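You operate a simulated robot arm through the tools that you are given. There is no shell and no other tool. Be economical: measure what you need, move in short steps, check, and stop when the job is done.

Carry out the task below with a simulated robot arm. There is one attempt and no reset: what you move stays moved.

## Task
Unpeg the black jumper, brush its lint off and comb the brush clean.
Fine: both pegs go back in the peg stand first; leave the brush in its stand.

The check looks at the end state, three seconds after you hand in, the way a careful person would. Anything else that was tipped, shoved, dropped, spilled or broken makes it a failure.

## Robot
A 5-joint arm with a two-finger parallel gripper, fixed in place. Base frame: the origin is at the foot of the arm, x ahead of it, y to its left, z up. Units: mm, degrees, N and s.
It reaches about 776 mm from its shoulder. Its first joint turns from -66.0 to 66.0 degrees. The tool tilts only in the upright plane through the base axis and itself; it spins freely about its own axis. Payload 1.57 kg.
The TCP is the grasp point between the finger pads, 30 mm short of the fingertips. In the tool frame z runs along the fingers and y along their closing line. Largest opening 80 mm; finger width 17, thickness 12; the body of the gripper, 40 by 82 mm, starts 80 mm behind the TCP.
Orientation is told as [roll, pitch, yaw] about the base's x, y, z axes, in that order, counted from this pose: with the fingers straight down and closing along the base's y, the tool's x points along the base's -x, its y along +y and its z along -z.

## Interface
- The arm moves only by the tool apply_moves. Its argument "moves" is text: rows parted by semicolons, each of 7 numbers parted by spaces: the turn, a rotation vector about the tool's x, y, z in degrees, then the shift along the tool's x, y, z in mm, then the opening, from 0 (shut) to 1 (fully open). In form: rx ry rz x y z grip; .... A call has 1 to 20 rows; each row is the pose to reach, as a shift and turn from the pose commanded when the call began, along the tool's axes at that moment. Rows are played at 5 a second. More than 50 mm and 8.6 degrees between two rows, or a gripper value outside its range, and nothing of the call is played. Where a pose cannot be reached the arm comes as near as it can. A force on the tool above 40 N (or 10 N above the force at the start of the call, whichever is more), or a blocked arm, ends the call early, and 0.2 s more pass. The fingers move at their own pace (about 153 mm/s each) and stop on an object; they squeeze with about 40 N. The grip force told is the motor's: it shows also when the fingers shut on nothing. Time passes only in rows, and 0.2 s behind the last, so rows that repeat a pose let the fingers close. The reply holds the time, the measured pose of the TCP, the force on the tool along the base axes, the opening and the grip force, in the units named above and with some noise, and new pictures: "pictures" is both (left out), scene, wrist or none.
- Cameras (640 x 400 px; columns grow to the right, rows downward): "scene" is fixed at [33.5, 385.1, 539]; the picture's right is [-0.82, -0.58, 0.00], its down [-0.25, 0.35, -0.90] and it looks along [0.52, -0.74, -0.43] (base axes); focal length 288 px, centre (320, 200). "wrist" rides on the gripper at [-32, 0, -78] in the tool frame; the picture's right is [0.00, -1.00, 0.00], its down [0.97, 0.00, -0.24] and it looks along [0.24, 0.00, 0.97] (tool axes); focal length 218 px, centre (320, 200).
- probe_pixels(camera, pixels): for up to 12 pixels [column, row] of the newest picture of that camera ("zoom" is the newest enlarged one), the place [x, y, z] in the base frame of the surface seen there, good to about 2 mm. The clock stands still meanwhile.
- inspect(camera, box): a new picture of the part [left, top, right, bottom] of that camera's present view, enlarged. The clock stands still meanwhile.
- finish_job(): hands the job in; it is judged then, once.

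Keep the steps short. Do not move on a guess: measure, check each grasp and each placing, and mend mistakes. In all there are 80 turns and 120 pictures (those below and enlarged ones count). Leave the gripper open and the arm clear of the work at the hand-in unless told otherwise, and finish with a single line.

The tools are called after "Emit:" by a JSON object that holds its "fn" and its "kwargs". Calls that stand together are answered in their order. apply_moves: Moves the arm, as the interface text tells. Its arguments: {"type":"object","properties":{"moves":{"type":"string"},"pictures":{"type":"string","enum":["both","scene","wrist","none"]}},"required":["moves"]} The other tools are called the same way: probe_pixels (camera, pixels) gives the place of the surface under pixels of a picture; inspect (camera, box) takes an enlarged picture of a part of a camera's view; finish_job () hands the job in.

At the start:

```text
time_s: 0.0
position: [340.4, 3.9, 444.7]
orientation: [0.1, 0.0, 0.0]
force: [-0.2, -0.8, 0.2]
grip_width: 79.8
gripper_force: 0.1
```

scene: 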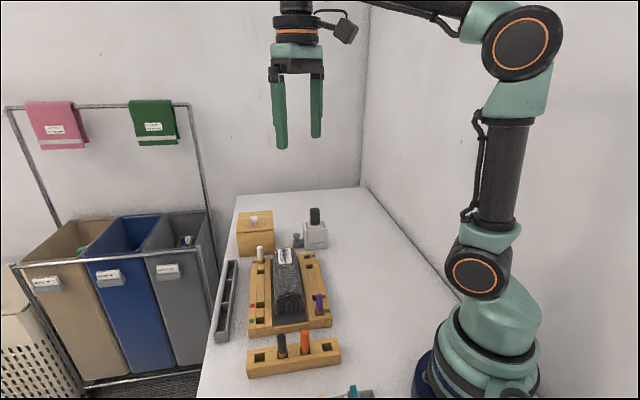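
wrist: 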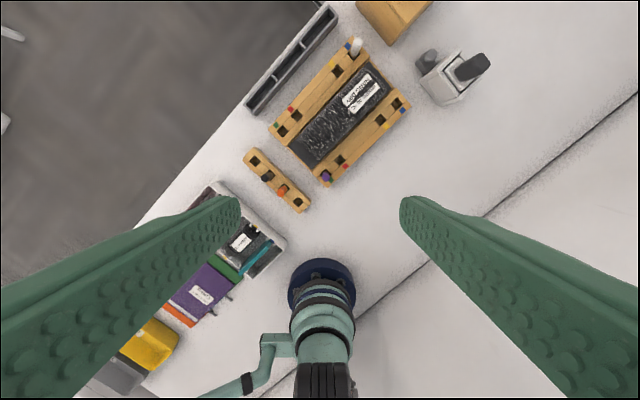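

I see a wooden board with the black jumper and pegs, a stand with two coloured items, a box, and a tray. I'll enlarge the views to identify everything.

Emit:
{"fn": "inspect", "kwargs": {"camera": "scene", "box": [190, 180, 390, 400]}}

Emit:
{"fn": "inspect", "kwargs": {"camera": "wrist", "box": [220, 0, 500, 220]}}

Emit:
{"fn": "inspect", "kwargs": {"camera": "wrist", "box": [80, 170, 320, 400]}}

```text
1.82 times, centred on (290, 290) of scene
```

zoom: 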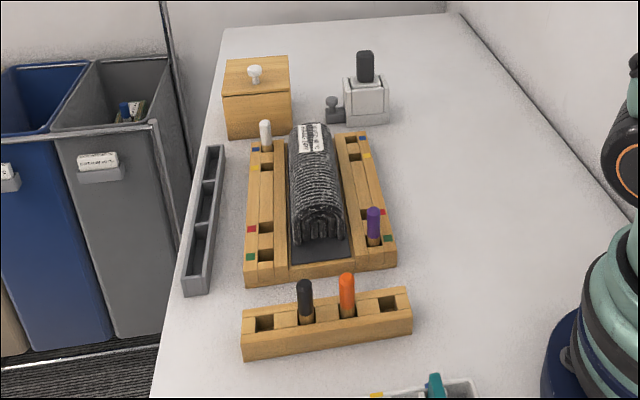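

```text
1.82 times, centred on (360, 110) of wrist
```

zoom: 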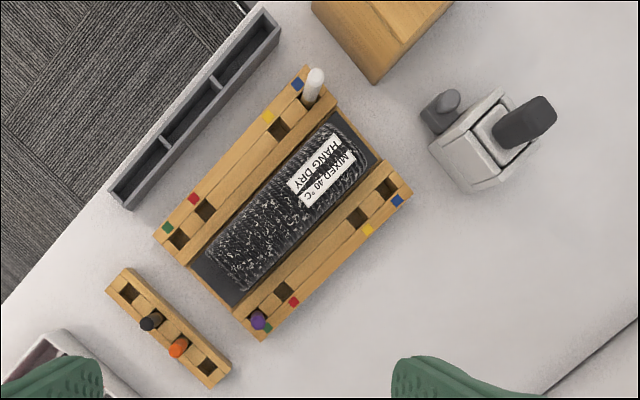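

```text
1.74 times, centred on (200, 285) of wrist
```

zoom: 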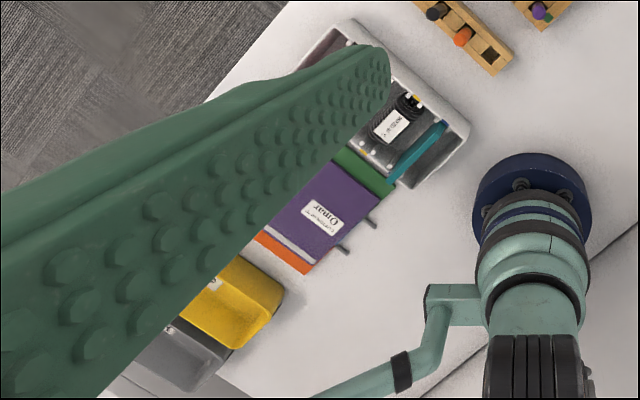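

Next I measure the main places in the wrist picture.

Emit:
{"fn": "probe_pixels", "kwargs": {"camera": "wrist", "pixels": [[355, 45], [326, 178], [350, 105], [281, 192], [266, 176], [253, 158], [298, 203], [470, 68], [430, 60], [455, 85], [450, 150], [300, 50]]}}

Emit:
{"fn": "inspect", "kwargs": {"camera": "scene", "box": [270, 195, 350, 255]}}

Emit:
{"fn": "inspect", "kwargs": {"camera": "scene", "box": [240, 235, 350, 340]}}

```text
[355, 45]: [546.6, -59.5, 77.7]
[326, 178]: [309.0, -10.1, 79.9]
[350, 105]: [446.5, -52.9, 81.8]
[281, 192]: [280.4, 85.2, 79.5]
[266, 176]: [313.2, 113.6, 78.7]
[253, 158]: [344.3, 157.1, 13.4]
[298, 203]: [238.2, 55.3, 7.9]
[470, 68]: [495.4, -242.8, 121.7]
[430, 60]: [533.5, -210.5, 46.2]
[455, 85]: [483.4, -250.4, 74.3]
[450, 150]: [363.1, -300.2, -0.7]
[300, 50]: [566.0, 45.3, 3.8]
```

```text
6.67 times, centred on (310, 225) of scene
```

zoom: 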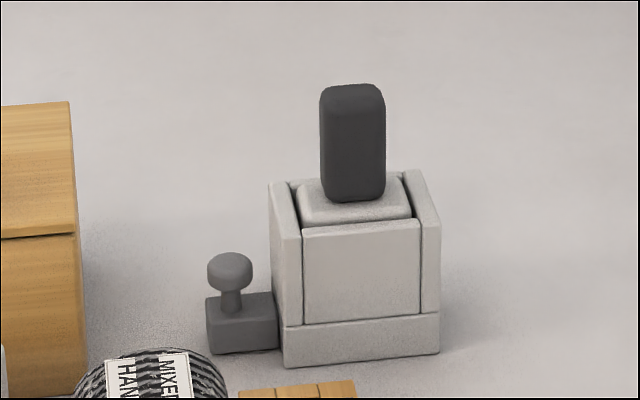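

```text
3.81 times, centred on (295, 288) of scene
```

zoom: 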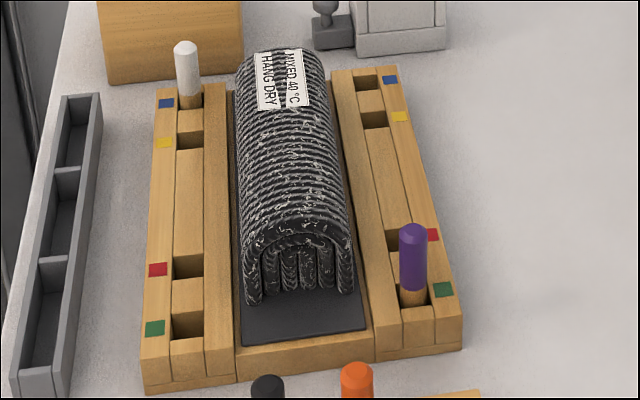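

The table is at z≈0. Pegs: white at about (547,-60) and purple at (309,-10). The stand has black and orange, with its end holes empty. The brush stand is at (495,-243). I'll move above the brush stand for a close look.

Emit:
{"fn": "apply_moves", "kwargs": {"moves": "0 0 0 -24 -30 24 1; 0 0 0 -48 -61 49 1; 0 0 0 -73 -91 73 1; 0 0 0 -97 -122 97 1; 0 0 0 -121 -152 122 1; 0 0 0 -145 -183 146 1; 0 0 0 -170 -213 170 1; 0 0 0 -194 -244 195 1"}}

```text
time_s: 1.8
position: [525.3, -233.5, 250.2]
orientation: [0.0, 0.0, 0.0]
force: [1.1, 0.2, -0.9]
grip_width: 79.8
gripper_force: 0.0
out of reach, approached as far as the arm can: row 8
```

scene: 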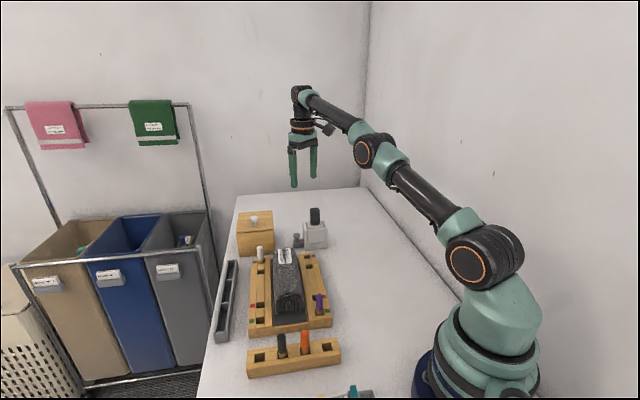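
wrist: 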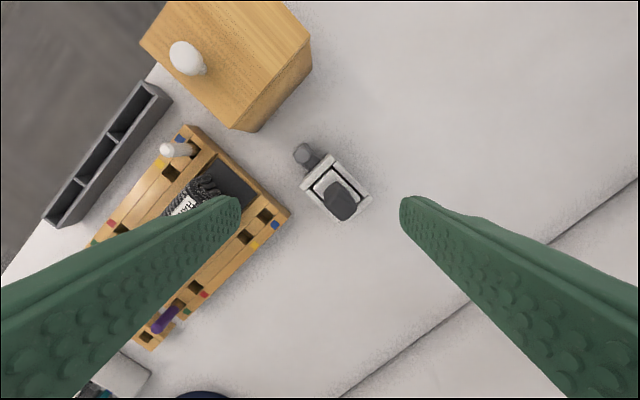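

The brush stand is at (330,185) in the wrist view. I'll enlarge it.

Emit:
{"fn": "inspect", "kwargs": {"camera": "wrist", "box": [270, 120, 398, 240]}}

Emit:
{"fn": "inspect", "kwargs": {"camera": "wrist", "box": [60, 70, 320, 380]}}

```text
3.33 times, centred on (334, 180) of wrist
```

zoom: 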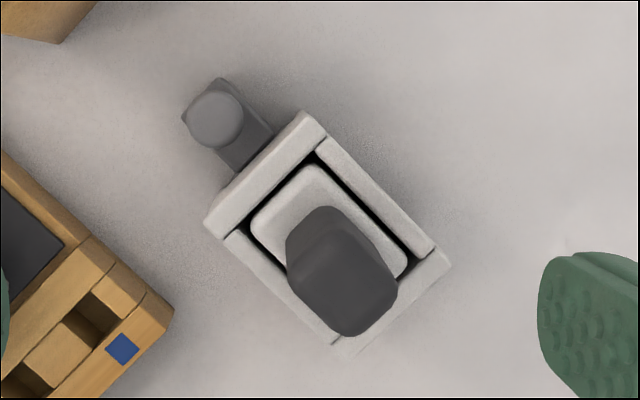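

```text
1.29 times, centred on (190, 225) of wrist
```

zoom: 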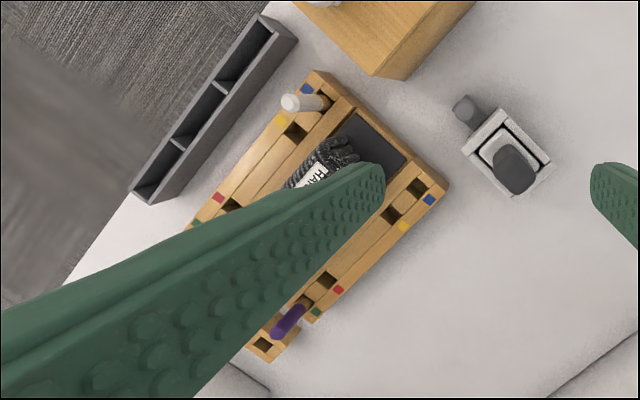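

Measuring the brush stand and knob.

Emit:
{"fn": "inspect", "kwargs": {"camera": "wrist", "box": [270, 120, 398, 240]}}

Emit:
{"fn": "probe_pixels", "kwargs": {"camera": "zoom", "pixels": [[215, 118], [222, 80], [255, 140], [305, 118], [210, 220], [440, 262], [318, 180], [265, 225], [330, 235], [380, 295], [350, 330], [295, 265]]}}

Emit:
{"fn": "probe_pixels", "kwargs": {"camera": "wrist", "pixels": [[165, 149], [188, 152], [185, 58], [145, 43], [250, 130], [310, 60], [60, 215], [150, 85], [287, 212], [265, 215], [246, 237], [170, 172]]}}

```text
3.33 times, centred on (334, 180) of wrist
```

zoom: 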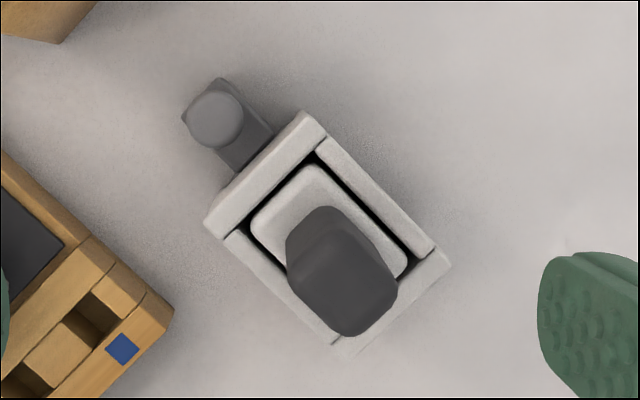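

```text
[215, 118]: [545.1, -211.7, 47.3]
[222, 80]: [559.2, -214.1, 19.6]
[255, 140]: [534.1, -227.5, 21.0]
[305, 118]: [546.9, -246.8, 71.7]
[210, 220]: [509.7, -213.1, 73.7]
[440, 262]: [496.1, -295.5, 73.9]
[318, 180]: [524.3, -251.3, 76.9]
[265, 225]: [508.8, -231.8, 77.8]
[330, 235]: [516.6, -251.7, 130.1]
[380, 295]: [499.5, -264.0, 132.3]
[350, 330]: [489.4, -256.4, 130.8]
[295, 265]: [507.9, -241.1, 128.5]
```

```text
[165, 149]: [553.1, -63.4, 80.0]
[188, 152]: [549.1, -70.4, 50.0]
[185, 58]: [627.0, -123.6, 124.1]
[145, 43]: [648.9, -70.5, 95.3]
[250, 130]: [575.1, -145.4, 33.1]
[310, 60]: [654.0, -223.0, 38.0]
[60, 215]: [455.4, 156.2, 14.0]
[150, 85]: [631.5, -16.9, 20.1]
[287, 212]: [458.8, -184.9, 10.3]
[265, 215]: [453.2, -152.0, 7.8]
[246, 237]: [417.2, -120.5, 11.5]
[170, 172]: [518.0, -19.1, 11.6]
```

I'll go first to the pegs. I'm moving above the peg stand and purple peg, yawed +41° so the view lines up with the board and stand.

Emit:
{"fn": "apply_moves", "kwargs": {"moves": "0 0 -4.6 31 29 0 1; 0 0 -9.1 61 58 0 1; 0 0 -13.7 92 88 0 1; 0 0 -18.2 122 117 0 1; 0 0 -22.8 153 146 0 1; 0 0 -27.3 183 175 0 1; 0 0 -31.9 214 205 0 1; 0 0 -36.4 244 234 0 1; 0 0 -41 275 264 0 1; 0 0 -41 275 264 0 1", "pictures": "wrist"}}

```text
time_s: 4.0
position: [250.3, 28.9, 249.5]
orientation: [0.0, 0.0, 40.9]
force: [-0.2, -0.2, 0.1]
grip_width: 80.0
gripper_force: 0.1
```

wrist: 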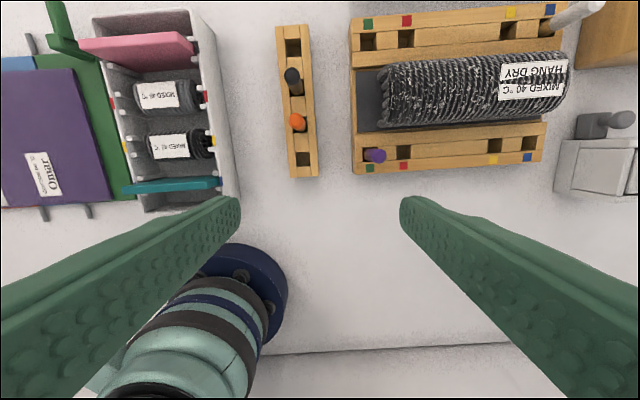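

The view lines up. I'll enlarge the stand and board, and probe the peg and hole positions.

Emit:
{"fn": "inspect", "kwargs": {"camera": "wrist", "box": [265, 10, 425, 190]}}

Emit:
{"fn": "probe_pixels", "kwargs": {"camera": "wrist", "pixels": [[292, 75], [297, 121], [293, 47], [303, 158], [281, 28], [308, 27], [318, 175], [289, 178], [381, 155], [370, 155], [390, 165], [412, 142]]}}

Emit:
{"fn": "inspect", "kwargs": {"camera": "wrist", "box": [340, 0, 640, 190]}}

```text
2.22 times, centred on (345, 100) of wrist
```

zoom: 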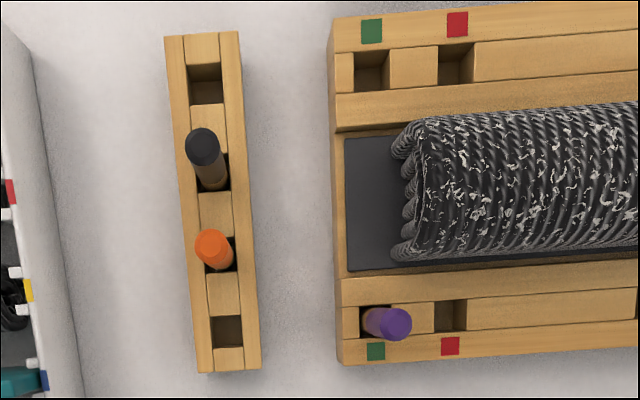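

```text
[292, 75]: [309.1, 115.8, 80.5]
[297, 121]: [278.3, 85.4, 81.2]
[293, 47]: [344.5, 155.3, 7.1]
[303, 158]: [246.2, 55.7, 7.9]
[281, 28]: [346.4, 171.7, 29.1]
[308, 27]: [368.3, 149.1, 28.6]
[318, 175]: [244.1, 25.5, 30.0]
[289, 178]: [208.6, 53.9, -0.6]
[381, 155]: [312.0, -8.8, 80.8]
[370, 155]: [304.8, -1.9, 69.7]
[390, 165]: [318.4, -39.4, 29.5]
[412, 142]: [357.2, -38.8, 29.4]
```

```text
2.11 times, centred on (490, 95) of wrist
```

zoom: 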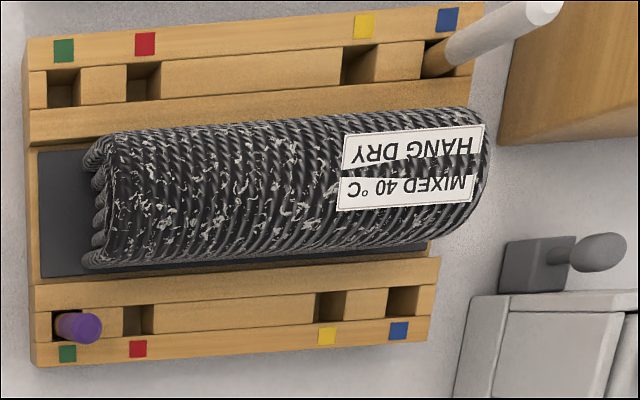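

Peg tops are at z 81 and board and stand tops at z 29. The stand holes run at about 44.6°, with end holes near (247.5,55) and (340,146). I'm moving above the purple peg at (312,-9).

Emit:
{"fn": "apply_moves", "kwargs": {"moves": "0 0 -1 -5.5 -17 31 1; 0 0 -2 -11 -34.5 62 1; 0 0 -3 -16.5 -52 94 1; 0 0 -3.6 -21.8 -69.1 125 1; 0 0 -3.6 -21.8 -69.1 125 1", "pictures": "wrist"}}

```text
time_s: 5.2
position: [311.9, -8.5, 123.6]
orientation: [-0.1, 0.0, 44.6]
force: [0.3, -0.3, -0.8]
grip_width: 80.0
gripper_force: 0.0
```

wrist: 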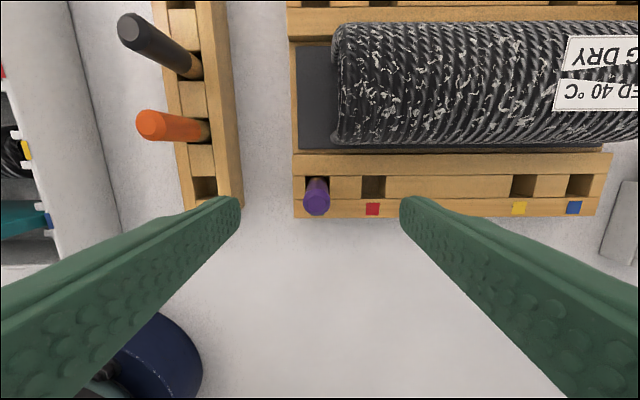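

The peg cap is at (317,203), about where it should be on the TCP axis. I'll confirm that by probing.

Emit:
{"fn": "probe_pixels", "kwargs": {"camera": "wrist", "pixels": [[317, 204], [317, 196], [317, 211], [308, 204], [327, 204], [206, 188], [196, 200], [216, 177]]}}

```text
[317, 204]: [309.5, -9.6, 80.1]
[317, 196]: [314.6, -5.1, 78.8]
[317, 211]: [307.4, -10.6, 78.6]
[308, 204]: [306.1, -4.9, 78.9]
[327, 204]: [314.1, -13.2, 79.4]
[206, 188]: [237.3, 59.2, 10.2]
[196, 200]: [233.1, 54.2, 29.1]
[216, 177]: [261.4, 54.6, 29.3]
```

Cap centre is about (310.3,-8.5), so a 1–2 mm correction. I'm descending to z 66 and closing.

Emit:
{"fn": "apply_moves", "kwargs": {"moves": "0 0 0 1.1 1.1 30 0.6; 0 0 0 1.1 1.1 57 0.6; 0 0 0 1.1 1.1 57 0; 0 0 0 1.1 1.1 57 0; 0 0 0 1.1 1.1 57 0", "pictures": "wrist"}}

```text
time_s: 6.4
position: [311.5, -8.2, 68.4]
orientation: [-0.1, 0.0, 44.6]
force: [0.4, 0.1, -0.5]
grip_width: 13.9
gripper_force: 29.8
```

wrist: 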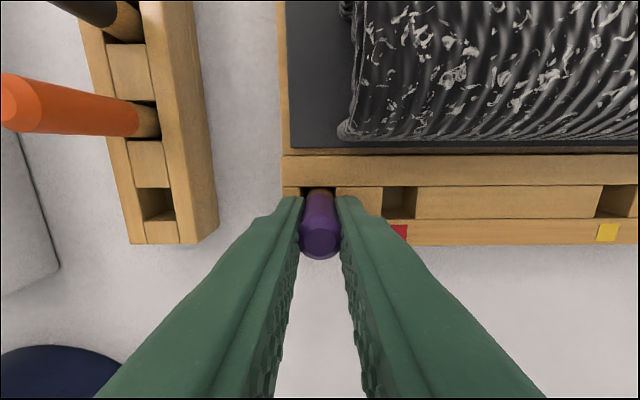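

Purple is held (13.9 mm). Before lifting I measure the near stand hole at (157,203).

Emit:
{"fn": "inspect", "kwargs": {"camera": "wrist", "box": [80, 100, 240, 250]}}

```text
2.67 times, centred on (160, 175) of wrist
```

zoom: 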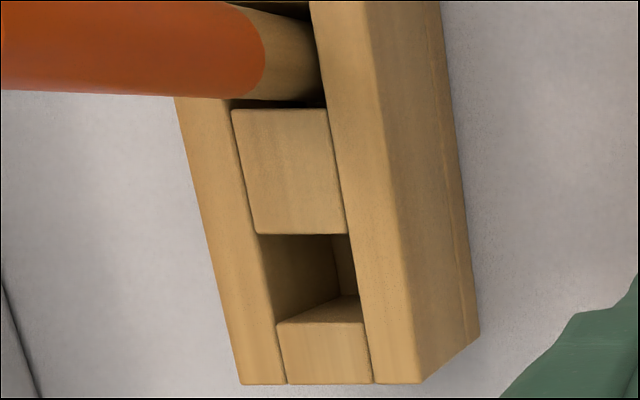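

Emit:
{"fn": "probe_pixels", "kwargs": {"camera": "zoom", "pixels": [[300, 230], [322, 325], [262, 270], [360, 270], [290, 105], [240, 170], [350, 170], [235, 378], [425, 378]]}}

```text
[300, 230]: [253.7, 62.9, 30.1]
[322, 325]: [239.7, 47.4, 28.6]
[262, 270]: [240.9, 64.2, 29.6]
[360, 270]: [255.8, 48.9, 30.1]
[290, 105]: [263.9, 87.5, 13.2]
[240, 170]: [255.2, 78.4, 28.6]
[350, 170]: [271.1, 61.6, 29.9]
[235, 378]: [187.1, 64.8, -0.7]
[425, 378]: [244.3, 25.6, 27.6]
```

The hole centre is (247.5,55.8), about 20 mm square against the 14 mm peg. I'm lifting 55 mm and shifting 90 mm along tool y.

Emit:
{"fn": "apply_moves", "kwargs": {"moves": "0 0 0 0 0 -28 0; 0 0 0 0 0 -55 0; 0 0 0 0 30 -55 0; 0 0 0 -0.2 60 -55 0; 0 0 0 -0.4 90.4 -55 0; 0 0 0 -0.4 90.4 -55 0", "pictures": "both"}}

```text
time_s: 7.8
position: [246.5, 56.1, 124.2]
orientation: [-0.1, 0.0, 44.7]
force: [0.1, -0.1, 0.8]
grip_width: 14.3
gripper_force: 30.6
```

scene: 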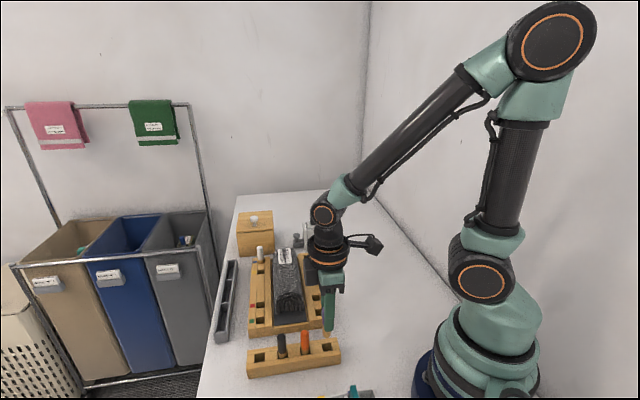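
wrist: 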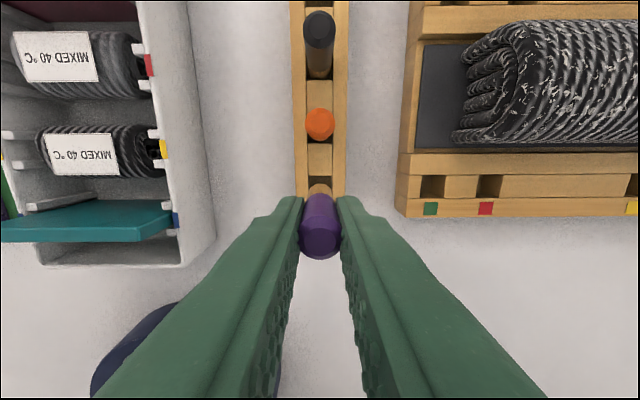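

The peg is over the hole, 1.8 mm off. I'm correcting that and lowering.

Emit:
{"fn": "apply_moves", "kwargs": {"moves": "0 0 0 -1.5 -1 0 0; 0 0 0 -1.5 -1 20 0; 0 0 0 -1.5 -1 38 0; 0 0 0 -1.5 -1 50 0; 0 0 0 -1.5 -1 55 0; 0 0 0 -1.5 -1 55 0", "pictures": "wrist"}}

```text
time_s: 9.2
position: [250.4, 56.2, 69.0]
orientation: [-0.1, -0.1, 44.7]
force: [-3.5, 1.0, 23.6]
grip_width: 14.2
gripper_force: 30.7
```

wrist: 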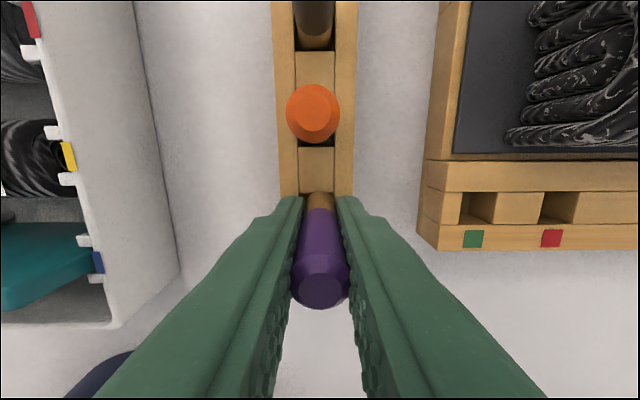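

Force is 24 N and the peg slid up in the grip, so it's sitting on a rim. I'm raising it and looking.

Emit:
{"fn": "apply_moves", "kwargs": {"moves": "0 0 0 0 0 -10 0; 0 0 0 0 0 -30 0; 0 0 0 0 0 -30 0", "pictures": "both"}}

Emit:
{"fn": "inspect", "kwargs": {"camera": "scene", "box": [240, 300, 360, 390]}}

Emit:
{"fn": "inspect", "kwargs": {"camera": "wrist", "box": [260, 120, 380, 300]}}

```text
time_s: 10.0
position: [247.6, 57.3, 98.1]
orientation: [0.0, 0.0, 44.6]
force: [0.6, 0.0, -0.5]
grip_width: 14.2
gripper_force: 30.5
```

scene: 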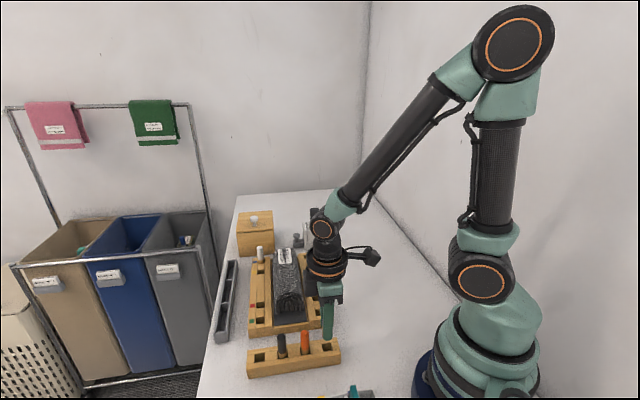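
wrist: 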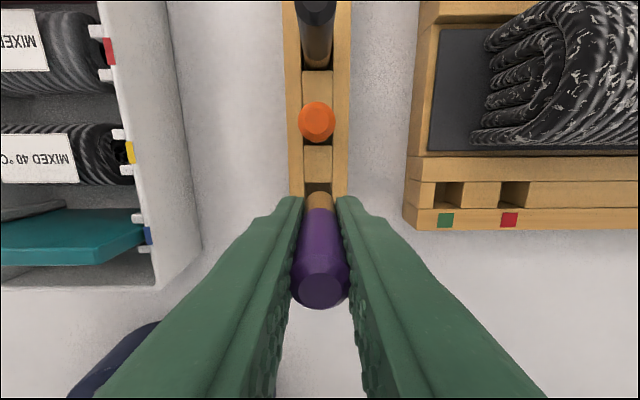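

```text
4.44 times, centred on (300, 345) of scene
```

zoom: 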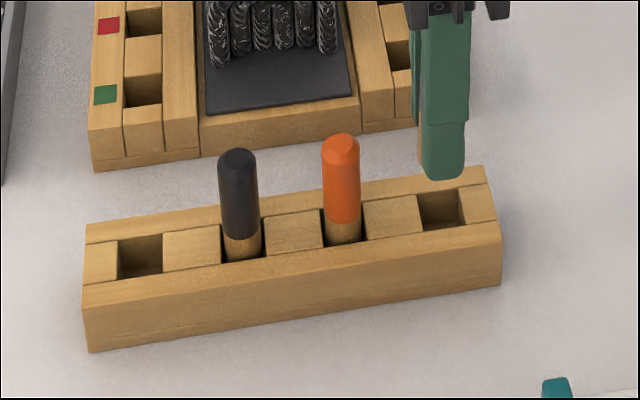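

```text
2.22 times, centred on (320, 210) of wrist
```

zoom: 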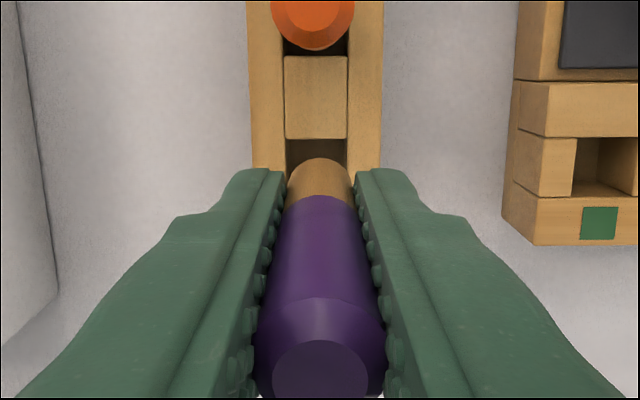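

I'm measuring the held peg's tilt and the hole edge.

Emit:
{"fn": "probe_pixels", "kwargs": {"camera": "zoom", "pixels": [[320, 370], [320, 345], [320, 315], [320, 260], [320, 205], [320, 180], [320, 162], [316, 135], [285, 148], [349, 148], [320, 45], [308, 48]]}}

```text
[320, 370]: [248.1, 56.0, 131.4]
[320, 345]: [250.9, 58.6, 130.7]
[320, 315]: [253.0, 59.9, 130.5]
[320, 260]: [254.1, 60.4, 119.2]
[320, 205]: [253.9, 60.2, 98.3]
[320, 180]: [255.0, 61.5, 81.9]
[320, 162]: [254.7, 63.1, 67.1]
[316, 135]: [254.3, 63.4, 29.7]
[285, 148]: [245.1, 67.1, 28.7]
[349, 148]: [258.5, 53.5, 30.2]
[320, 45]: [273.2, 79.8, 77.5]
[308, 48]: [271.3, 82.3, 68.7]
```

The peg leans about 2.5°, with its foot about 3.7 mm too far forward. I'm shifting back and lowering to z 63 so the fingertips stay above the stand.

Emit:
{"fn": "apply_moves", "kwargs": {"moves": "0 0 0 3.8 -0.8 0 0; 0 0 0 3.8 -0.8 15 0; 0 0 0 3.8 -0.8 25 0; 0 0 0 3.8 -0.8 33 0; 0 0 0 3.8 -0.8 34 0", "pictures": "both"}}

Emit:
{"fn": "inspect", "kwargs": {"camera": "scene", "box": [240, 300, 360, 390]}}

```text
time_s: 11.2
position: [245.6, 53.6, 64.3]
orientation: [0.0, 0.1, 44.7]
force: [-3.9, 4.7, 0.9]
grip_width: 14.1
gripper_force: 30.7
```

scene: 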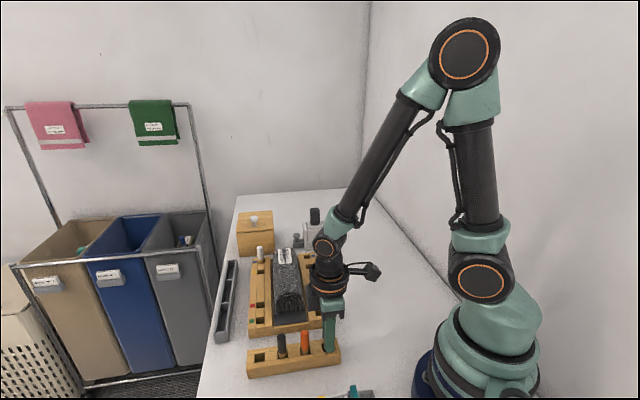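
wrist: 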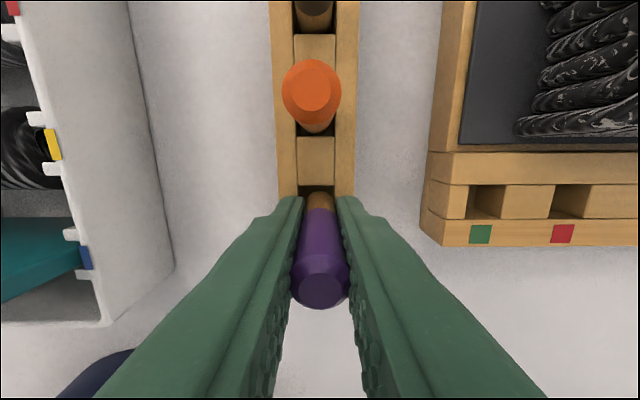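

```text
4.44 times, centred on (300, 345) of scene
```

zoom: 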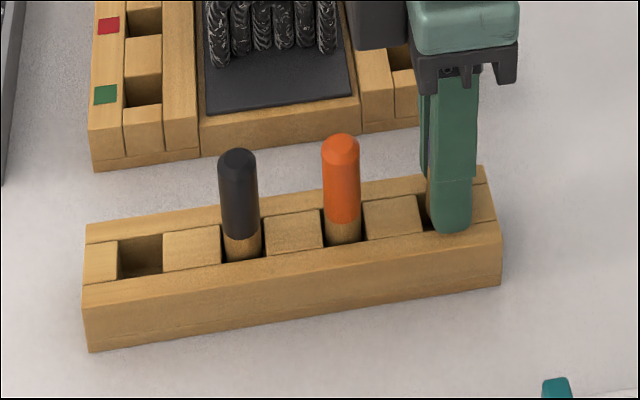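

No upward force now, so the peg's foot is in the hole. I'm opening slightly so it drops home.

Emit:
{"fn": "apply_moves", "kwargs": {"moves": "0 0 0 0 0 0 0.4; 0 0 0 0 0 0 0.4; 0 0 0 0 0 -20 0.5; 0 0 0 0 0 -45 0.7;0 0 0 0 0 -45 0.7", "pictures": "wrist"}}

Emit:
{"fn": "inspect", "kwargs": {"camera": "scene", "box": [240, 300, 360, 390]}}

```text
time_s: 12.4
position: [247.2, 52.9, 110.2]
orientation: [0.1, 0.0, 44.6]
force: [0.1, -0.7, -0.8]
grip_width: 56.0
gripper_force: 0.1
```

wrist: 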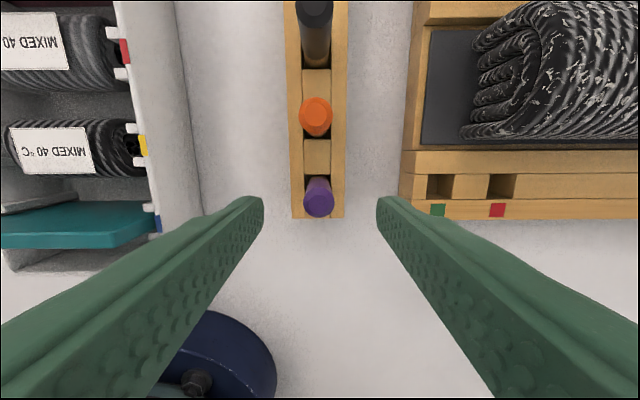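

```text
4.44 times, centred on (300, 345) of scene
```

zoom: 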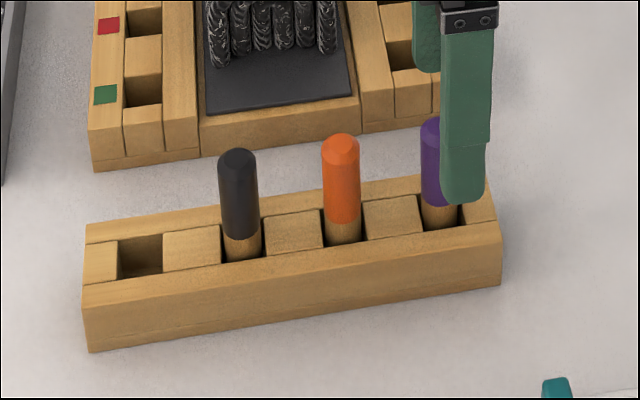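

Purple is seated. Now I go up and across to above the white peg at about (553,-63).

Emit:
{"fn": "apply_moves", "kwargs": {"moves": "0 0 0 0 0 -40 0.7; 0 0 0 -10 -22 -70 0.7; 0 0 0 -28 -62 -80 0.7; 0 0 0 -47 -104 -80 0.7; 0 0 0 -66 -145 -80 0.7; 0 0 0 -85 -186 -80 0.7; 0 0 0 -104 -227 -80 0.7; 0 0 0 -121 -265 -60 0.7; 0 0 0 -135.6 -296.5 -30 0.7; 0 0 0 -135.6 -296.5 -20 0.7; 0 0 0 -135.6 -296.5 -20 0.7", "pictures": "wrist"}}

```text
time_s: 14.8
position: [553.2, -63.4, 129.1]
orientation: [-0.1, 0.0, 44.6]
force: [0.0, 0.2, 0.4]
grip_width: 55.9
gripper_force: 0.0
```

wrist: 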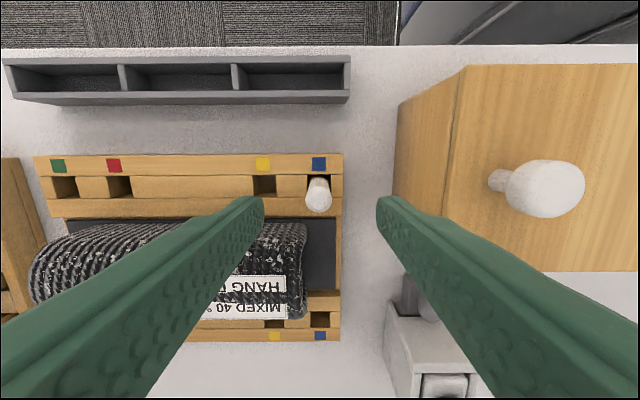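

Emit:
{"fn": "probe_pixels", "kwargs": {"camera": "wrist", "pixels": [[318, 202], [318, 195], [318, 209], [309, 202], [328, 202], [318, 182], [400, 110], [330, 60]]}}

```text
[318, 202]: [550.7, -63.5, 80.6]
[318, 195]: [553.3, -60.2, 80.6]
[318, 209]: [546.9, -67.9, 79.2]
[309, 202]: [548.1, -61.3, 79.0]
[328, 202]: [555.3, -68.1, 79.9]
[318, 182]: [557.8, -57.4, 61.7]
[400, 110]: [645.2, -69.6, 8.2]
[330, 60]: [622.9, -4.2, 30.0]
```

The white cap centre is (551,-64). I'm making a 2 mm correction, descending and gripping.

Emit:
{"fn": "apply_moves", "kwargs": {"moves": "0 0 0 2 1.1 30 0.6; 0 0 0 2 1.1 60 0.6; 0 0 0 2 1.1 61 0.6; 0 0 0 2 1.1 61 0; 0 0 0 2 1.1 61 0; 0 0 0 2 1.1 61 0", "pictures": "none"}}

```text
time_s: 16.2
position: [549.6, -63.7, 68.5]
orientation: [0.0, 0.0, 44.6]
force: [0.5, 0.0, 0.0]
grip_width: 14.2
gripper_force: 30.2
```

White is held. I'm lifting and traveling along the left rail to above the far stand hole, about (340,146).

Emit:
{"fn": "apply_moves", "kwargs": {"moves": "0 0 0 0 0 -35 0; 0 0 0 0 0 -65 0; 0 0 0 0 45 -65 0; 0 0 0 0 92 -65 0; 0 0 0 1 140 -65 0; 0 0 0 1 188 -65 0; 0 0 0 1.5 236 -65 0; 0 0 0 2 275 -65 0; 0 0 0 2 296.4 -65 0; 0 0 0 2 296.4 -65 0", "pictures": "wrist"}}

Emit:
{"fn": "inspect", "kwargs": {"camera": "wrist", "box": [250, 130, 390, 300]}}

```text
time_s: 18.4
position: [339.4, 146.2, 133.2]
orientation: [0.0, 0.0, 44.5]
force: [-0.4, 0.6, -1.0]
grip_width: 13.8
gripper_force: 30.9
```

wrist: 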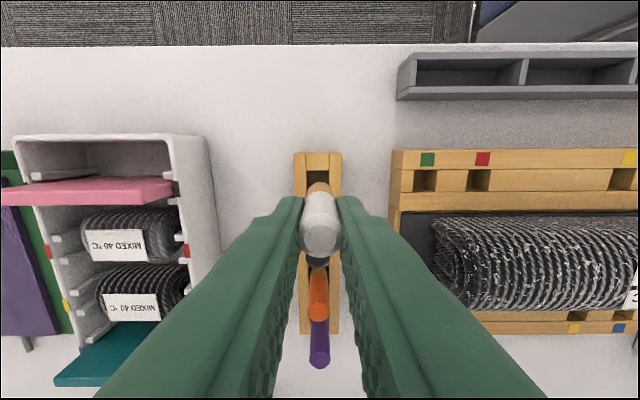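

```text
2.35 times, centred on (320, 215) of wrist
```

zoom: 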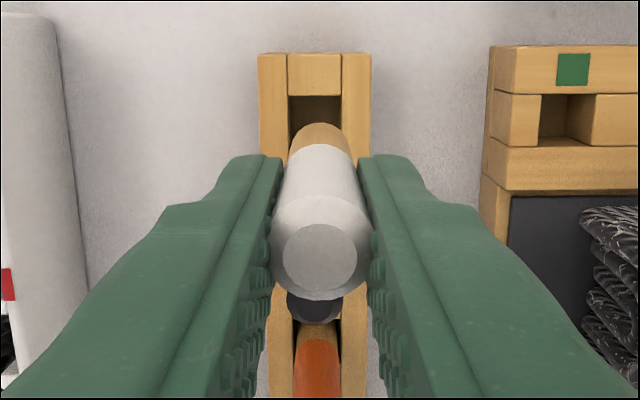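

Checking the peg's tilt and the hole edges.

Emit:
{"fn": "probe_pixels", "kwargs": {"camera": "zoom", "pixels": [[320, 258], [320, 210], [320, 185], [320, 160], [320, 140], [320, 127], [315, 92], [285, 108], [345, 108], [315, 56]]}}

```text
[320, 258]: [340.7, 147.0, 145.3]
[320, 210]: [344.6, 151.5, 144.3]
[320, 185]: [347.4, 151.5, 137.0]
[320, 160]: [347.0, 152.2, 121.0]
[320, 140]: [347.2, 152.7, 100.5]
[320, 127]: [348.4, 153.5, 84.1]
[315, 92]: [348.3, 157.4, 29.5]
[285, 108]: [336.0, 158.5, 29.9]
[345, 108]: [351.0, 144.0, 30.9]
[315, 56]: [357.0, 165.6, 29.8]
```

The foot is 1.3 mm forward of the hole centre and 0.7 mm off sideways. I'm correcting and lowering 64 mm in steps.

Emit:
{"fn": "apply_moves", "kwargs": {"moves": "0 0 0 1.3 0.7 0 0; 0 0 0 1.3 0.7 25 0; 0 0 0 1.3 0.7 40 0; 0 0 0 1.3 0.7 50 0; 0 0 0 1.3 0.7 58 0; 0 0 0 1.3 0.7 63 0; 0 0 0 1.3 0.7 63 0", "pictures": "wrist"}}

Emit:
{"fn": "inspect", "kwargs": {"camera": "scene", "box": [240, 300, 360, 390]}}

```text
time_s: 20.0
position: [339.0, 147.1, 70.1]
orientation: [0.0, 0.0, 44.7]
force: [-0.5, 0.1, -1.0]
grip_width: 14.0
gripper_force: 30.6
```

wrist: 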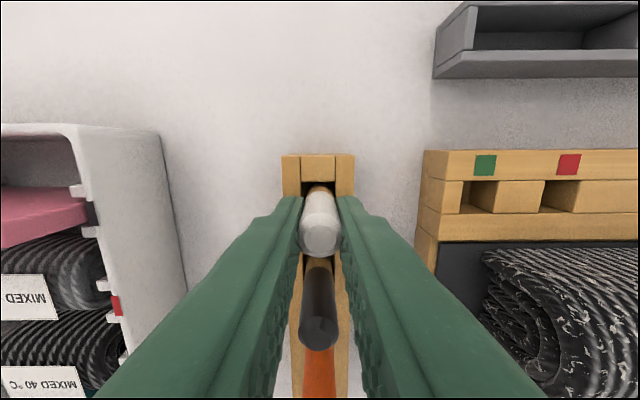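

```text
4.44 times, centred on (300, 345) of scene
```

zoom: 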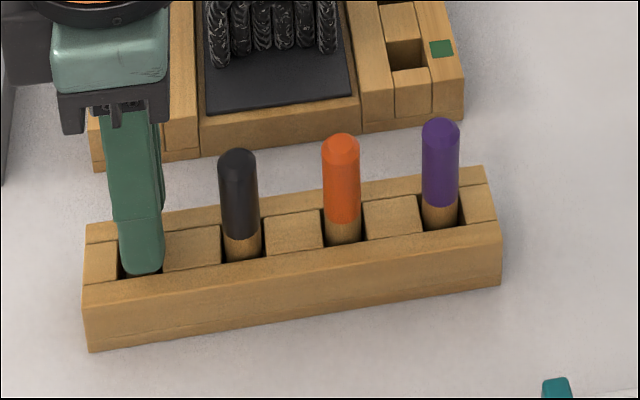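

White is in its hole. I'm releasing, rising, and going to a viewpoint over the jumper.

Emit:
{"fn": "apply_moves", "kwargs": {"moves": "0 0 0 0 0 0 0.4; 0 0 0 0 0 0 0.4; 0 0 0 0 0 -30 0.4; 0 0 0 0 0 -75 0.7; 0 0 0 0 0 -120 1; 0 0 0 20 -30 -150 1; 0 0 0 45 -65 -175 1; 0 0 0 70 -100 -180 1; 0 0 0 97 -137 -180 1; 0 0 0 123 -174 -180 1; 0 0 0 147 -208 -180 1; 0 0 0 147 -208 -180 1", "pictures": "both"}}

Emit:
{"fn": "inspect", "kwargs": {"camera": "scene", "box": [240, 300, 360, 390]}}

```text
time_s: 22.6
position: [380.3, -106.0, 250.1]
orientation: [0.0, 0.0, 44.7]
force: [-0.4, -0.5, -0.3]
grip_width: 80.0
gripper_force: 0.0
```

scene: 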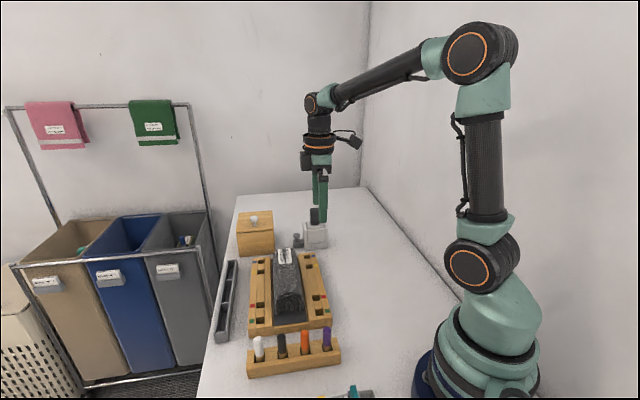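
wrist: 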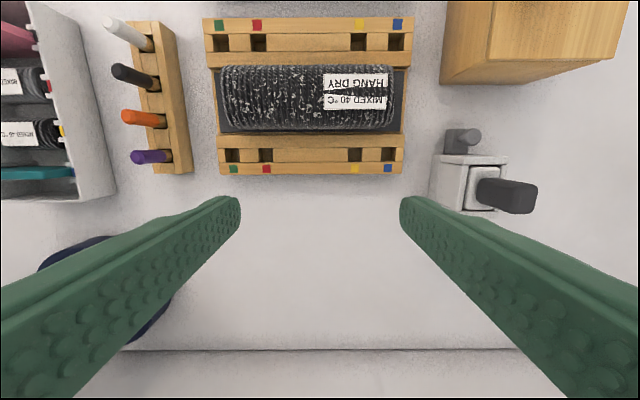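

```text
4.44 times, centred on (300, 345) of scene
```

zoom: 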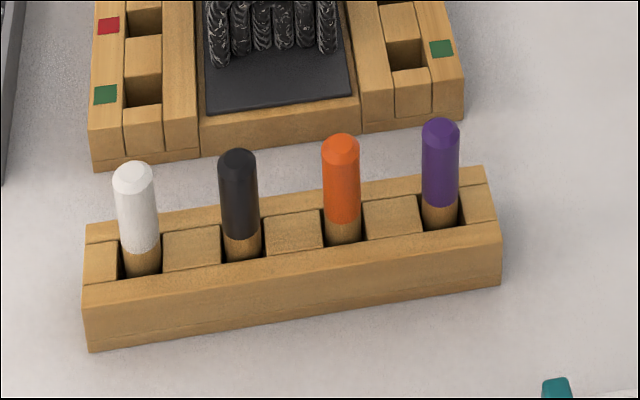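

Both pegs are in the stand. Next I measure the jumper and its lint area.

Emit:
{"fn": "inspect", "kwargs": {"camera": "wrist", "box": [205, 50, 415, 150]}}

Emit:
{"fn": "probe_pixels", "kwargs": {"camera": "wrist", "pixels": [[225, 97], [260, 97], [310, 97], [360, 97], [392, 97], [260, 70], [260, 80], [260, 115], [260, 125], [340, 126], [340, 70], [340, 115]]}}

Emit:
{"fn": "inspect", "kwargs": {"camera": "wrist", "box": [420, 110, 560, 220]}}

```text
3.05 times, centred on (310, 100) of wrist
```

zoom: 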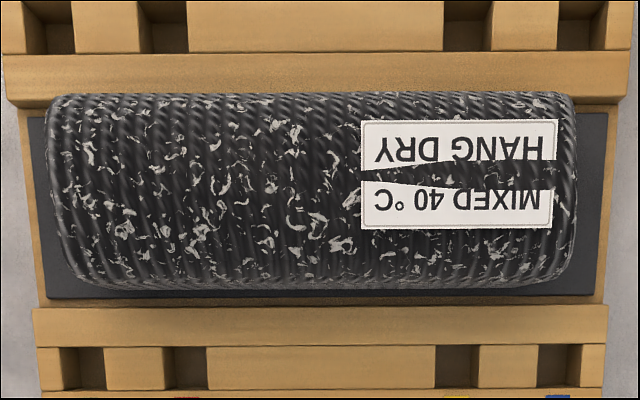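

```text
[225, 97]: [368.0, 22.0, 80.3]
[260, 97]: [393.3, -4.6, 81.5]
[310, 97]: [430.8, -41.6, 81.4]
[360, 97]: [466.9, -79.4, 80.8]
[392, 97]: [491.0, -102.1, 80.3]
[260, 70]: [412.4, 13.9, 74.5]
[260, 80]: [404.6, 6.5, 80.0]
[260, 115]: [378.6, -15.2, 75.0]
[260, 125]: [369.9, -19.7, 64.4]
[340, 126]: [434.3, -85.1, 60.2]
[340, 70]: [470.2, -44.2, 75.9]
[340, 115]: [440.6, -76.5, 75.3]
```

```text
3.64 times, centred on (490, 165) of wrist
```

zoom: 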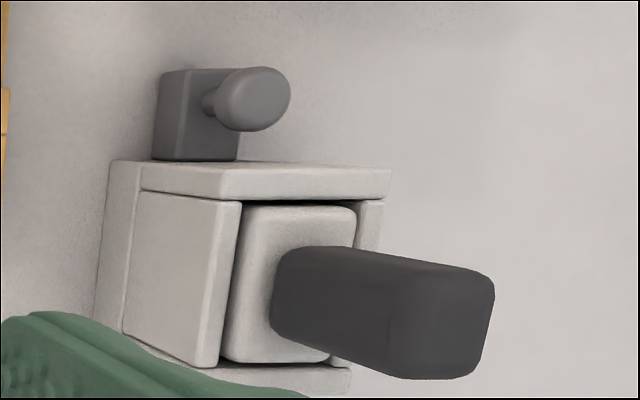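

Jumper: axis along (0.7,-0.71), crest z≈81.5 at cross-coordinate s≈279, about 180 mm long, with lint mostly on the left two thirds and lower flank. Next I go above the brush handle at about (503,-253).

Emit:
{"fn": "apply_moves", "kwargs": {"moves": "0 0 0 3 -38 5 1; 0 0 0 6 -77 15 1; 0 0 0 9 -115 25 1; 0 0 0 12 -153 38 1; 0 0 0 15.8 -190.8 50 1; 0 0 0 15.8 -190.8 50 1", "pictures": "wrist"}}

Emit:
{"fn": "inspect", "kwargs": {"camera": "wrist", "box": [250, 110, 390, 250]}}

```text
time_s: 24.0
position: [502.3, -253.6, 201.2]
orientation: [0.0, 0.0, 44.6]
force: [0.3, 0.0, 0.4]
grip_width: 80.1
gripper_force: 0.0
```

wrist: 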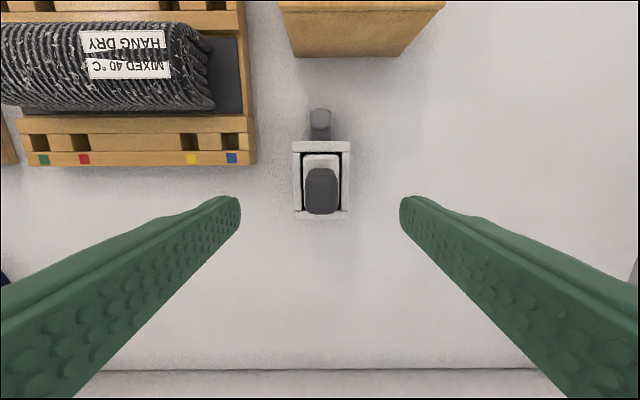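

```text
2.86 times, centred on (320, 180) of wrist
```

zoom: 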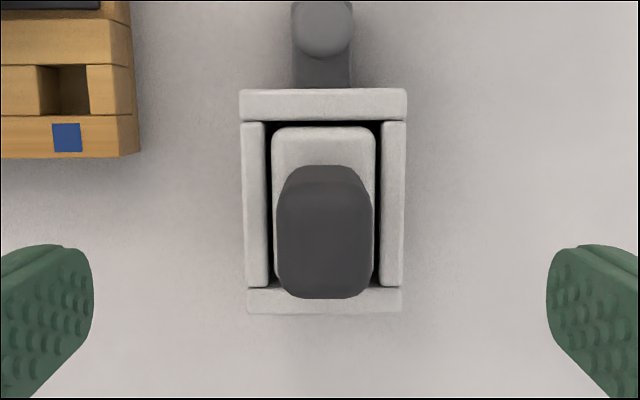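

Emit:
{"fn": "probe_pixels", "kwargs": {"camera": "zoom", "pixels": [[322, 245], [281, 240], [368, 240], [322, 195], [322, 293], [322, 172], [322, 140], [280, 140], [370, 140], [322, 105], [322, 300], [325, 30]]}}

```text
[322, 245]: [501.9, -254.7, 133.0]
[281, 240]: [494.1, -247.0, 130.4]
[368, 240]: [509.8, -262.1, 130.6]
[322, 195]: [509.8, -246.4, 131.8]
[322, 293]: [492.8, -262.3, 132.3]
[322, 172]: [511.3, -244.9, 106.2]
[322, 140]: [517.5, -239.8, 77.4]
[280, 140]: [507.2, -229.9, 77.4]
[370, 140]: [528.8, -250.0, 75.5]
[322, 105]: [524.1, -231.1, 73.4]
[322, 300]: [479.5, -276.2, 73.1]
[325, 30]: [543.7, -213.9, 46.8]
```

Handle centre is (502,-254.5), 22 mm wide along the closing line. I'm descending to z 112 and gripping.

Emit:
{"fn": "apply_moves", "kwargs": {"moves": "0 0 0 0.9 -0.4 45 0.6; 0 0 0 0.9 -0.4 80 0.6; 0 0 0 0.9 -0.4 90 0.6; 0 0 0 0.9 -0.4 90 0; 0 0 0 0.9 -0.4 90 0; 0 0 0 0.9 -0.4 90 0", "pictures": "wrist"}}

```text
time_s: 25.4
position: [501.4, -253.4, 109.7]
orientation: [0.0, 0.0, 44.7]
force: [0.2, -0.8, -0.5]
grip_width: 23.7
gripper_force: 35.6
```

wrist: 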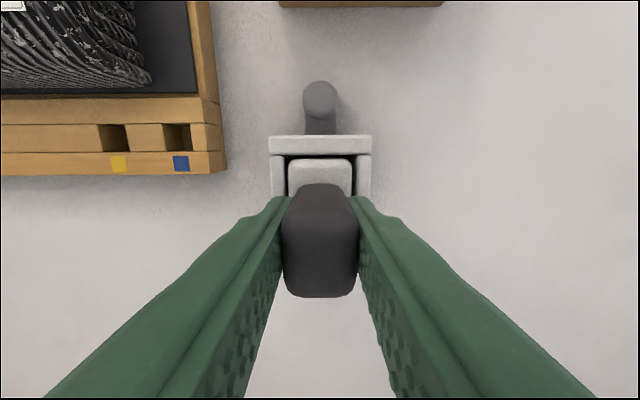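

Gripped at 23.7 mm; this pose, (501.4,-253.4,109.7), is the one to return to. I'm lifting straight up 110 mm.

Emit:
{"fn": "apply_moves", "kwargs": {"moves": "0 0 0 0 0 -10 0; 0 0 0 0 0 -30 0; 0 0 0 0 0 -60 0; 0 0 0 0 0 -90 0; 0 0 0 0 0 -110 0; 0 0 0 0 0 -110 0", "pictures": "both"}}

Emit:
{"fn": "inspect", "kwargs": {"camera": "scene", "box": [265, 145, 385, 255]}}

Emit:
{"fn": "inspect", "kwargs": {"camera": "wrist", "box": [250, 80, 390, 320]}}

```text
time_s: 26.8
position: [502.7, -253.1, 221.2]
orientation: [0.0, -0.1, 44.5]
force: [-0.1, -0.6, -0.6]
grip_width: 23.4
gripper_force: 35.1
```

scene: 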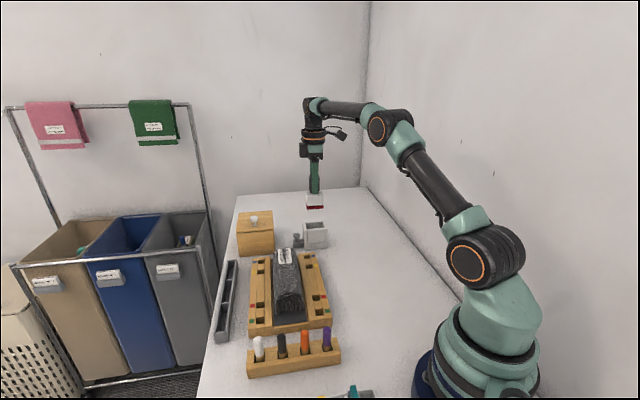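
wrist: 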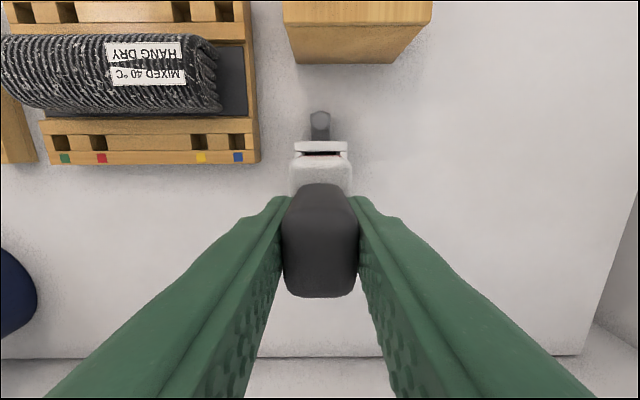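

```text
3.64 times, centred on (325, 200) of scene
```

zoom: 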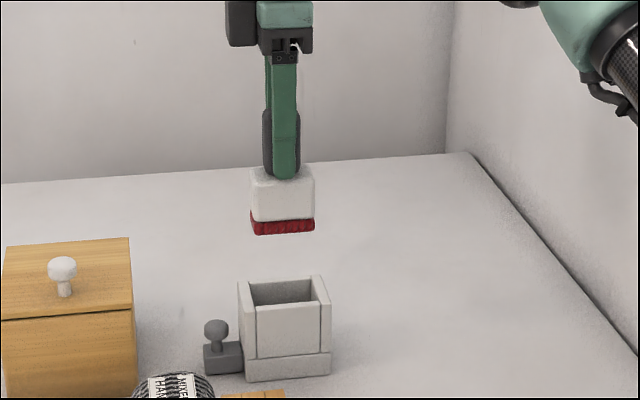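

```text
1.67 times, centred on (320, 200) of wrist
```

zoom: 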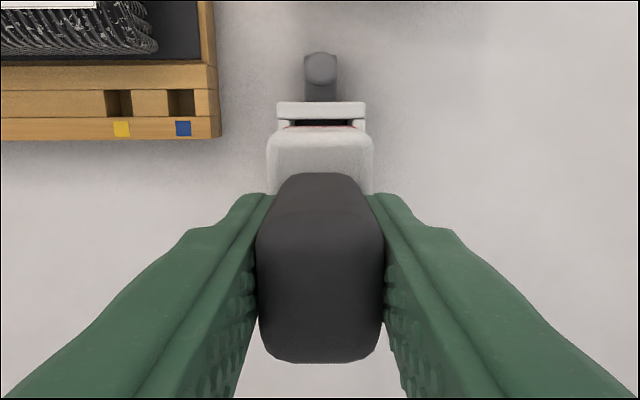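

I'm probing the brush pad's bottom edge in the scene view, and the empty stand's interior.

Emit:
{"fn": "inspect", "kwargs": {"camera": "scene", "box": [290, 180, 340, 255]}}

Emit:
{"fn": "probe_pixels", "kwargs": {"camera": "scene", "pixels": [[307, 208.5], [315, 207.5], [322, 206.5], [315, 203], [307, 193], [322, 193], [315, 226], [318, 223]]}}

```text
5.33 times, centred on (315, 218) of scene
```

zoom: 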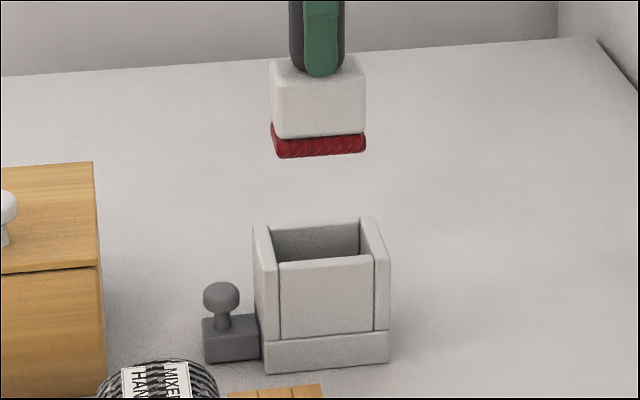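

```text
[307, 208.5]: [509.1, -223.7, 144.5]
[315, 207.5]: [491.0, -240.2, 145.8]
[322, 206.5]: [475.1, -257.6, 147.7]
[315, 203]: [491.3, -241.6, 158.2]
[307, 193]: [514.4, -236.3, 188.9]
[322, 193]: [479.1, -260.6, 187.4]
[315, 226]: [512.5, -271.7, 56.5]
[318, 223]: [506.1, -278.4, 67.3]
```

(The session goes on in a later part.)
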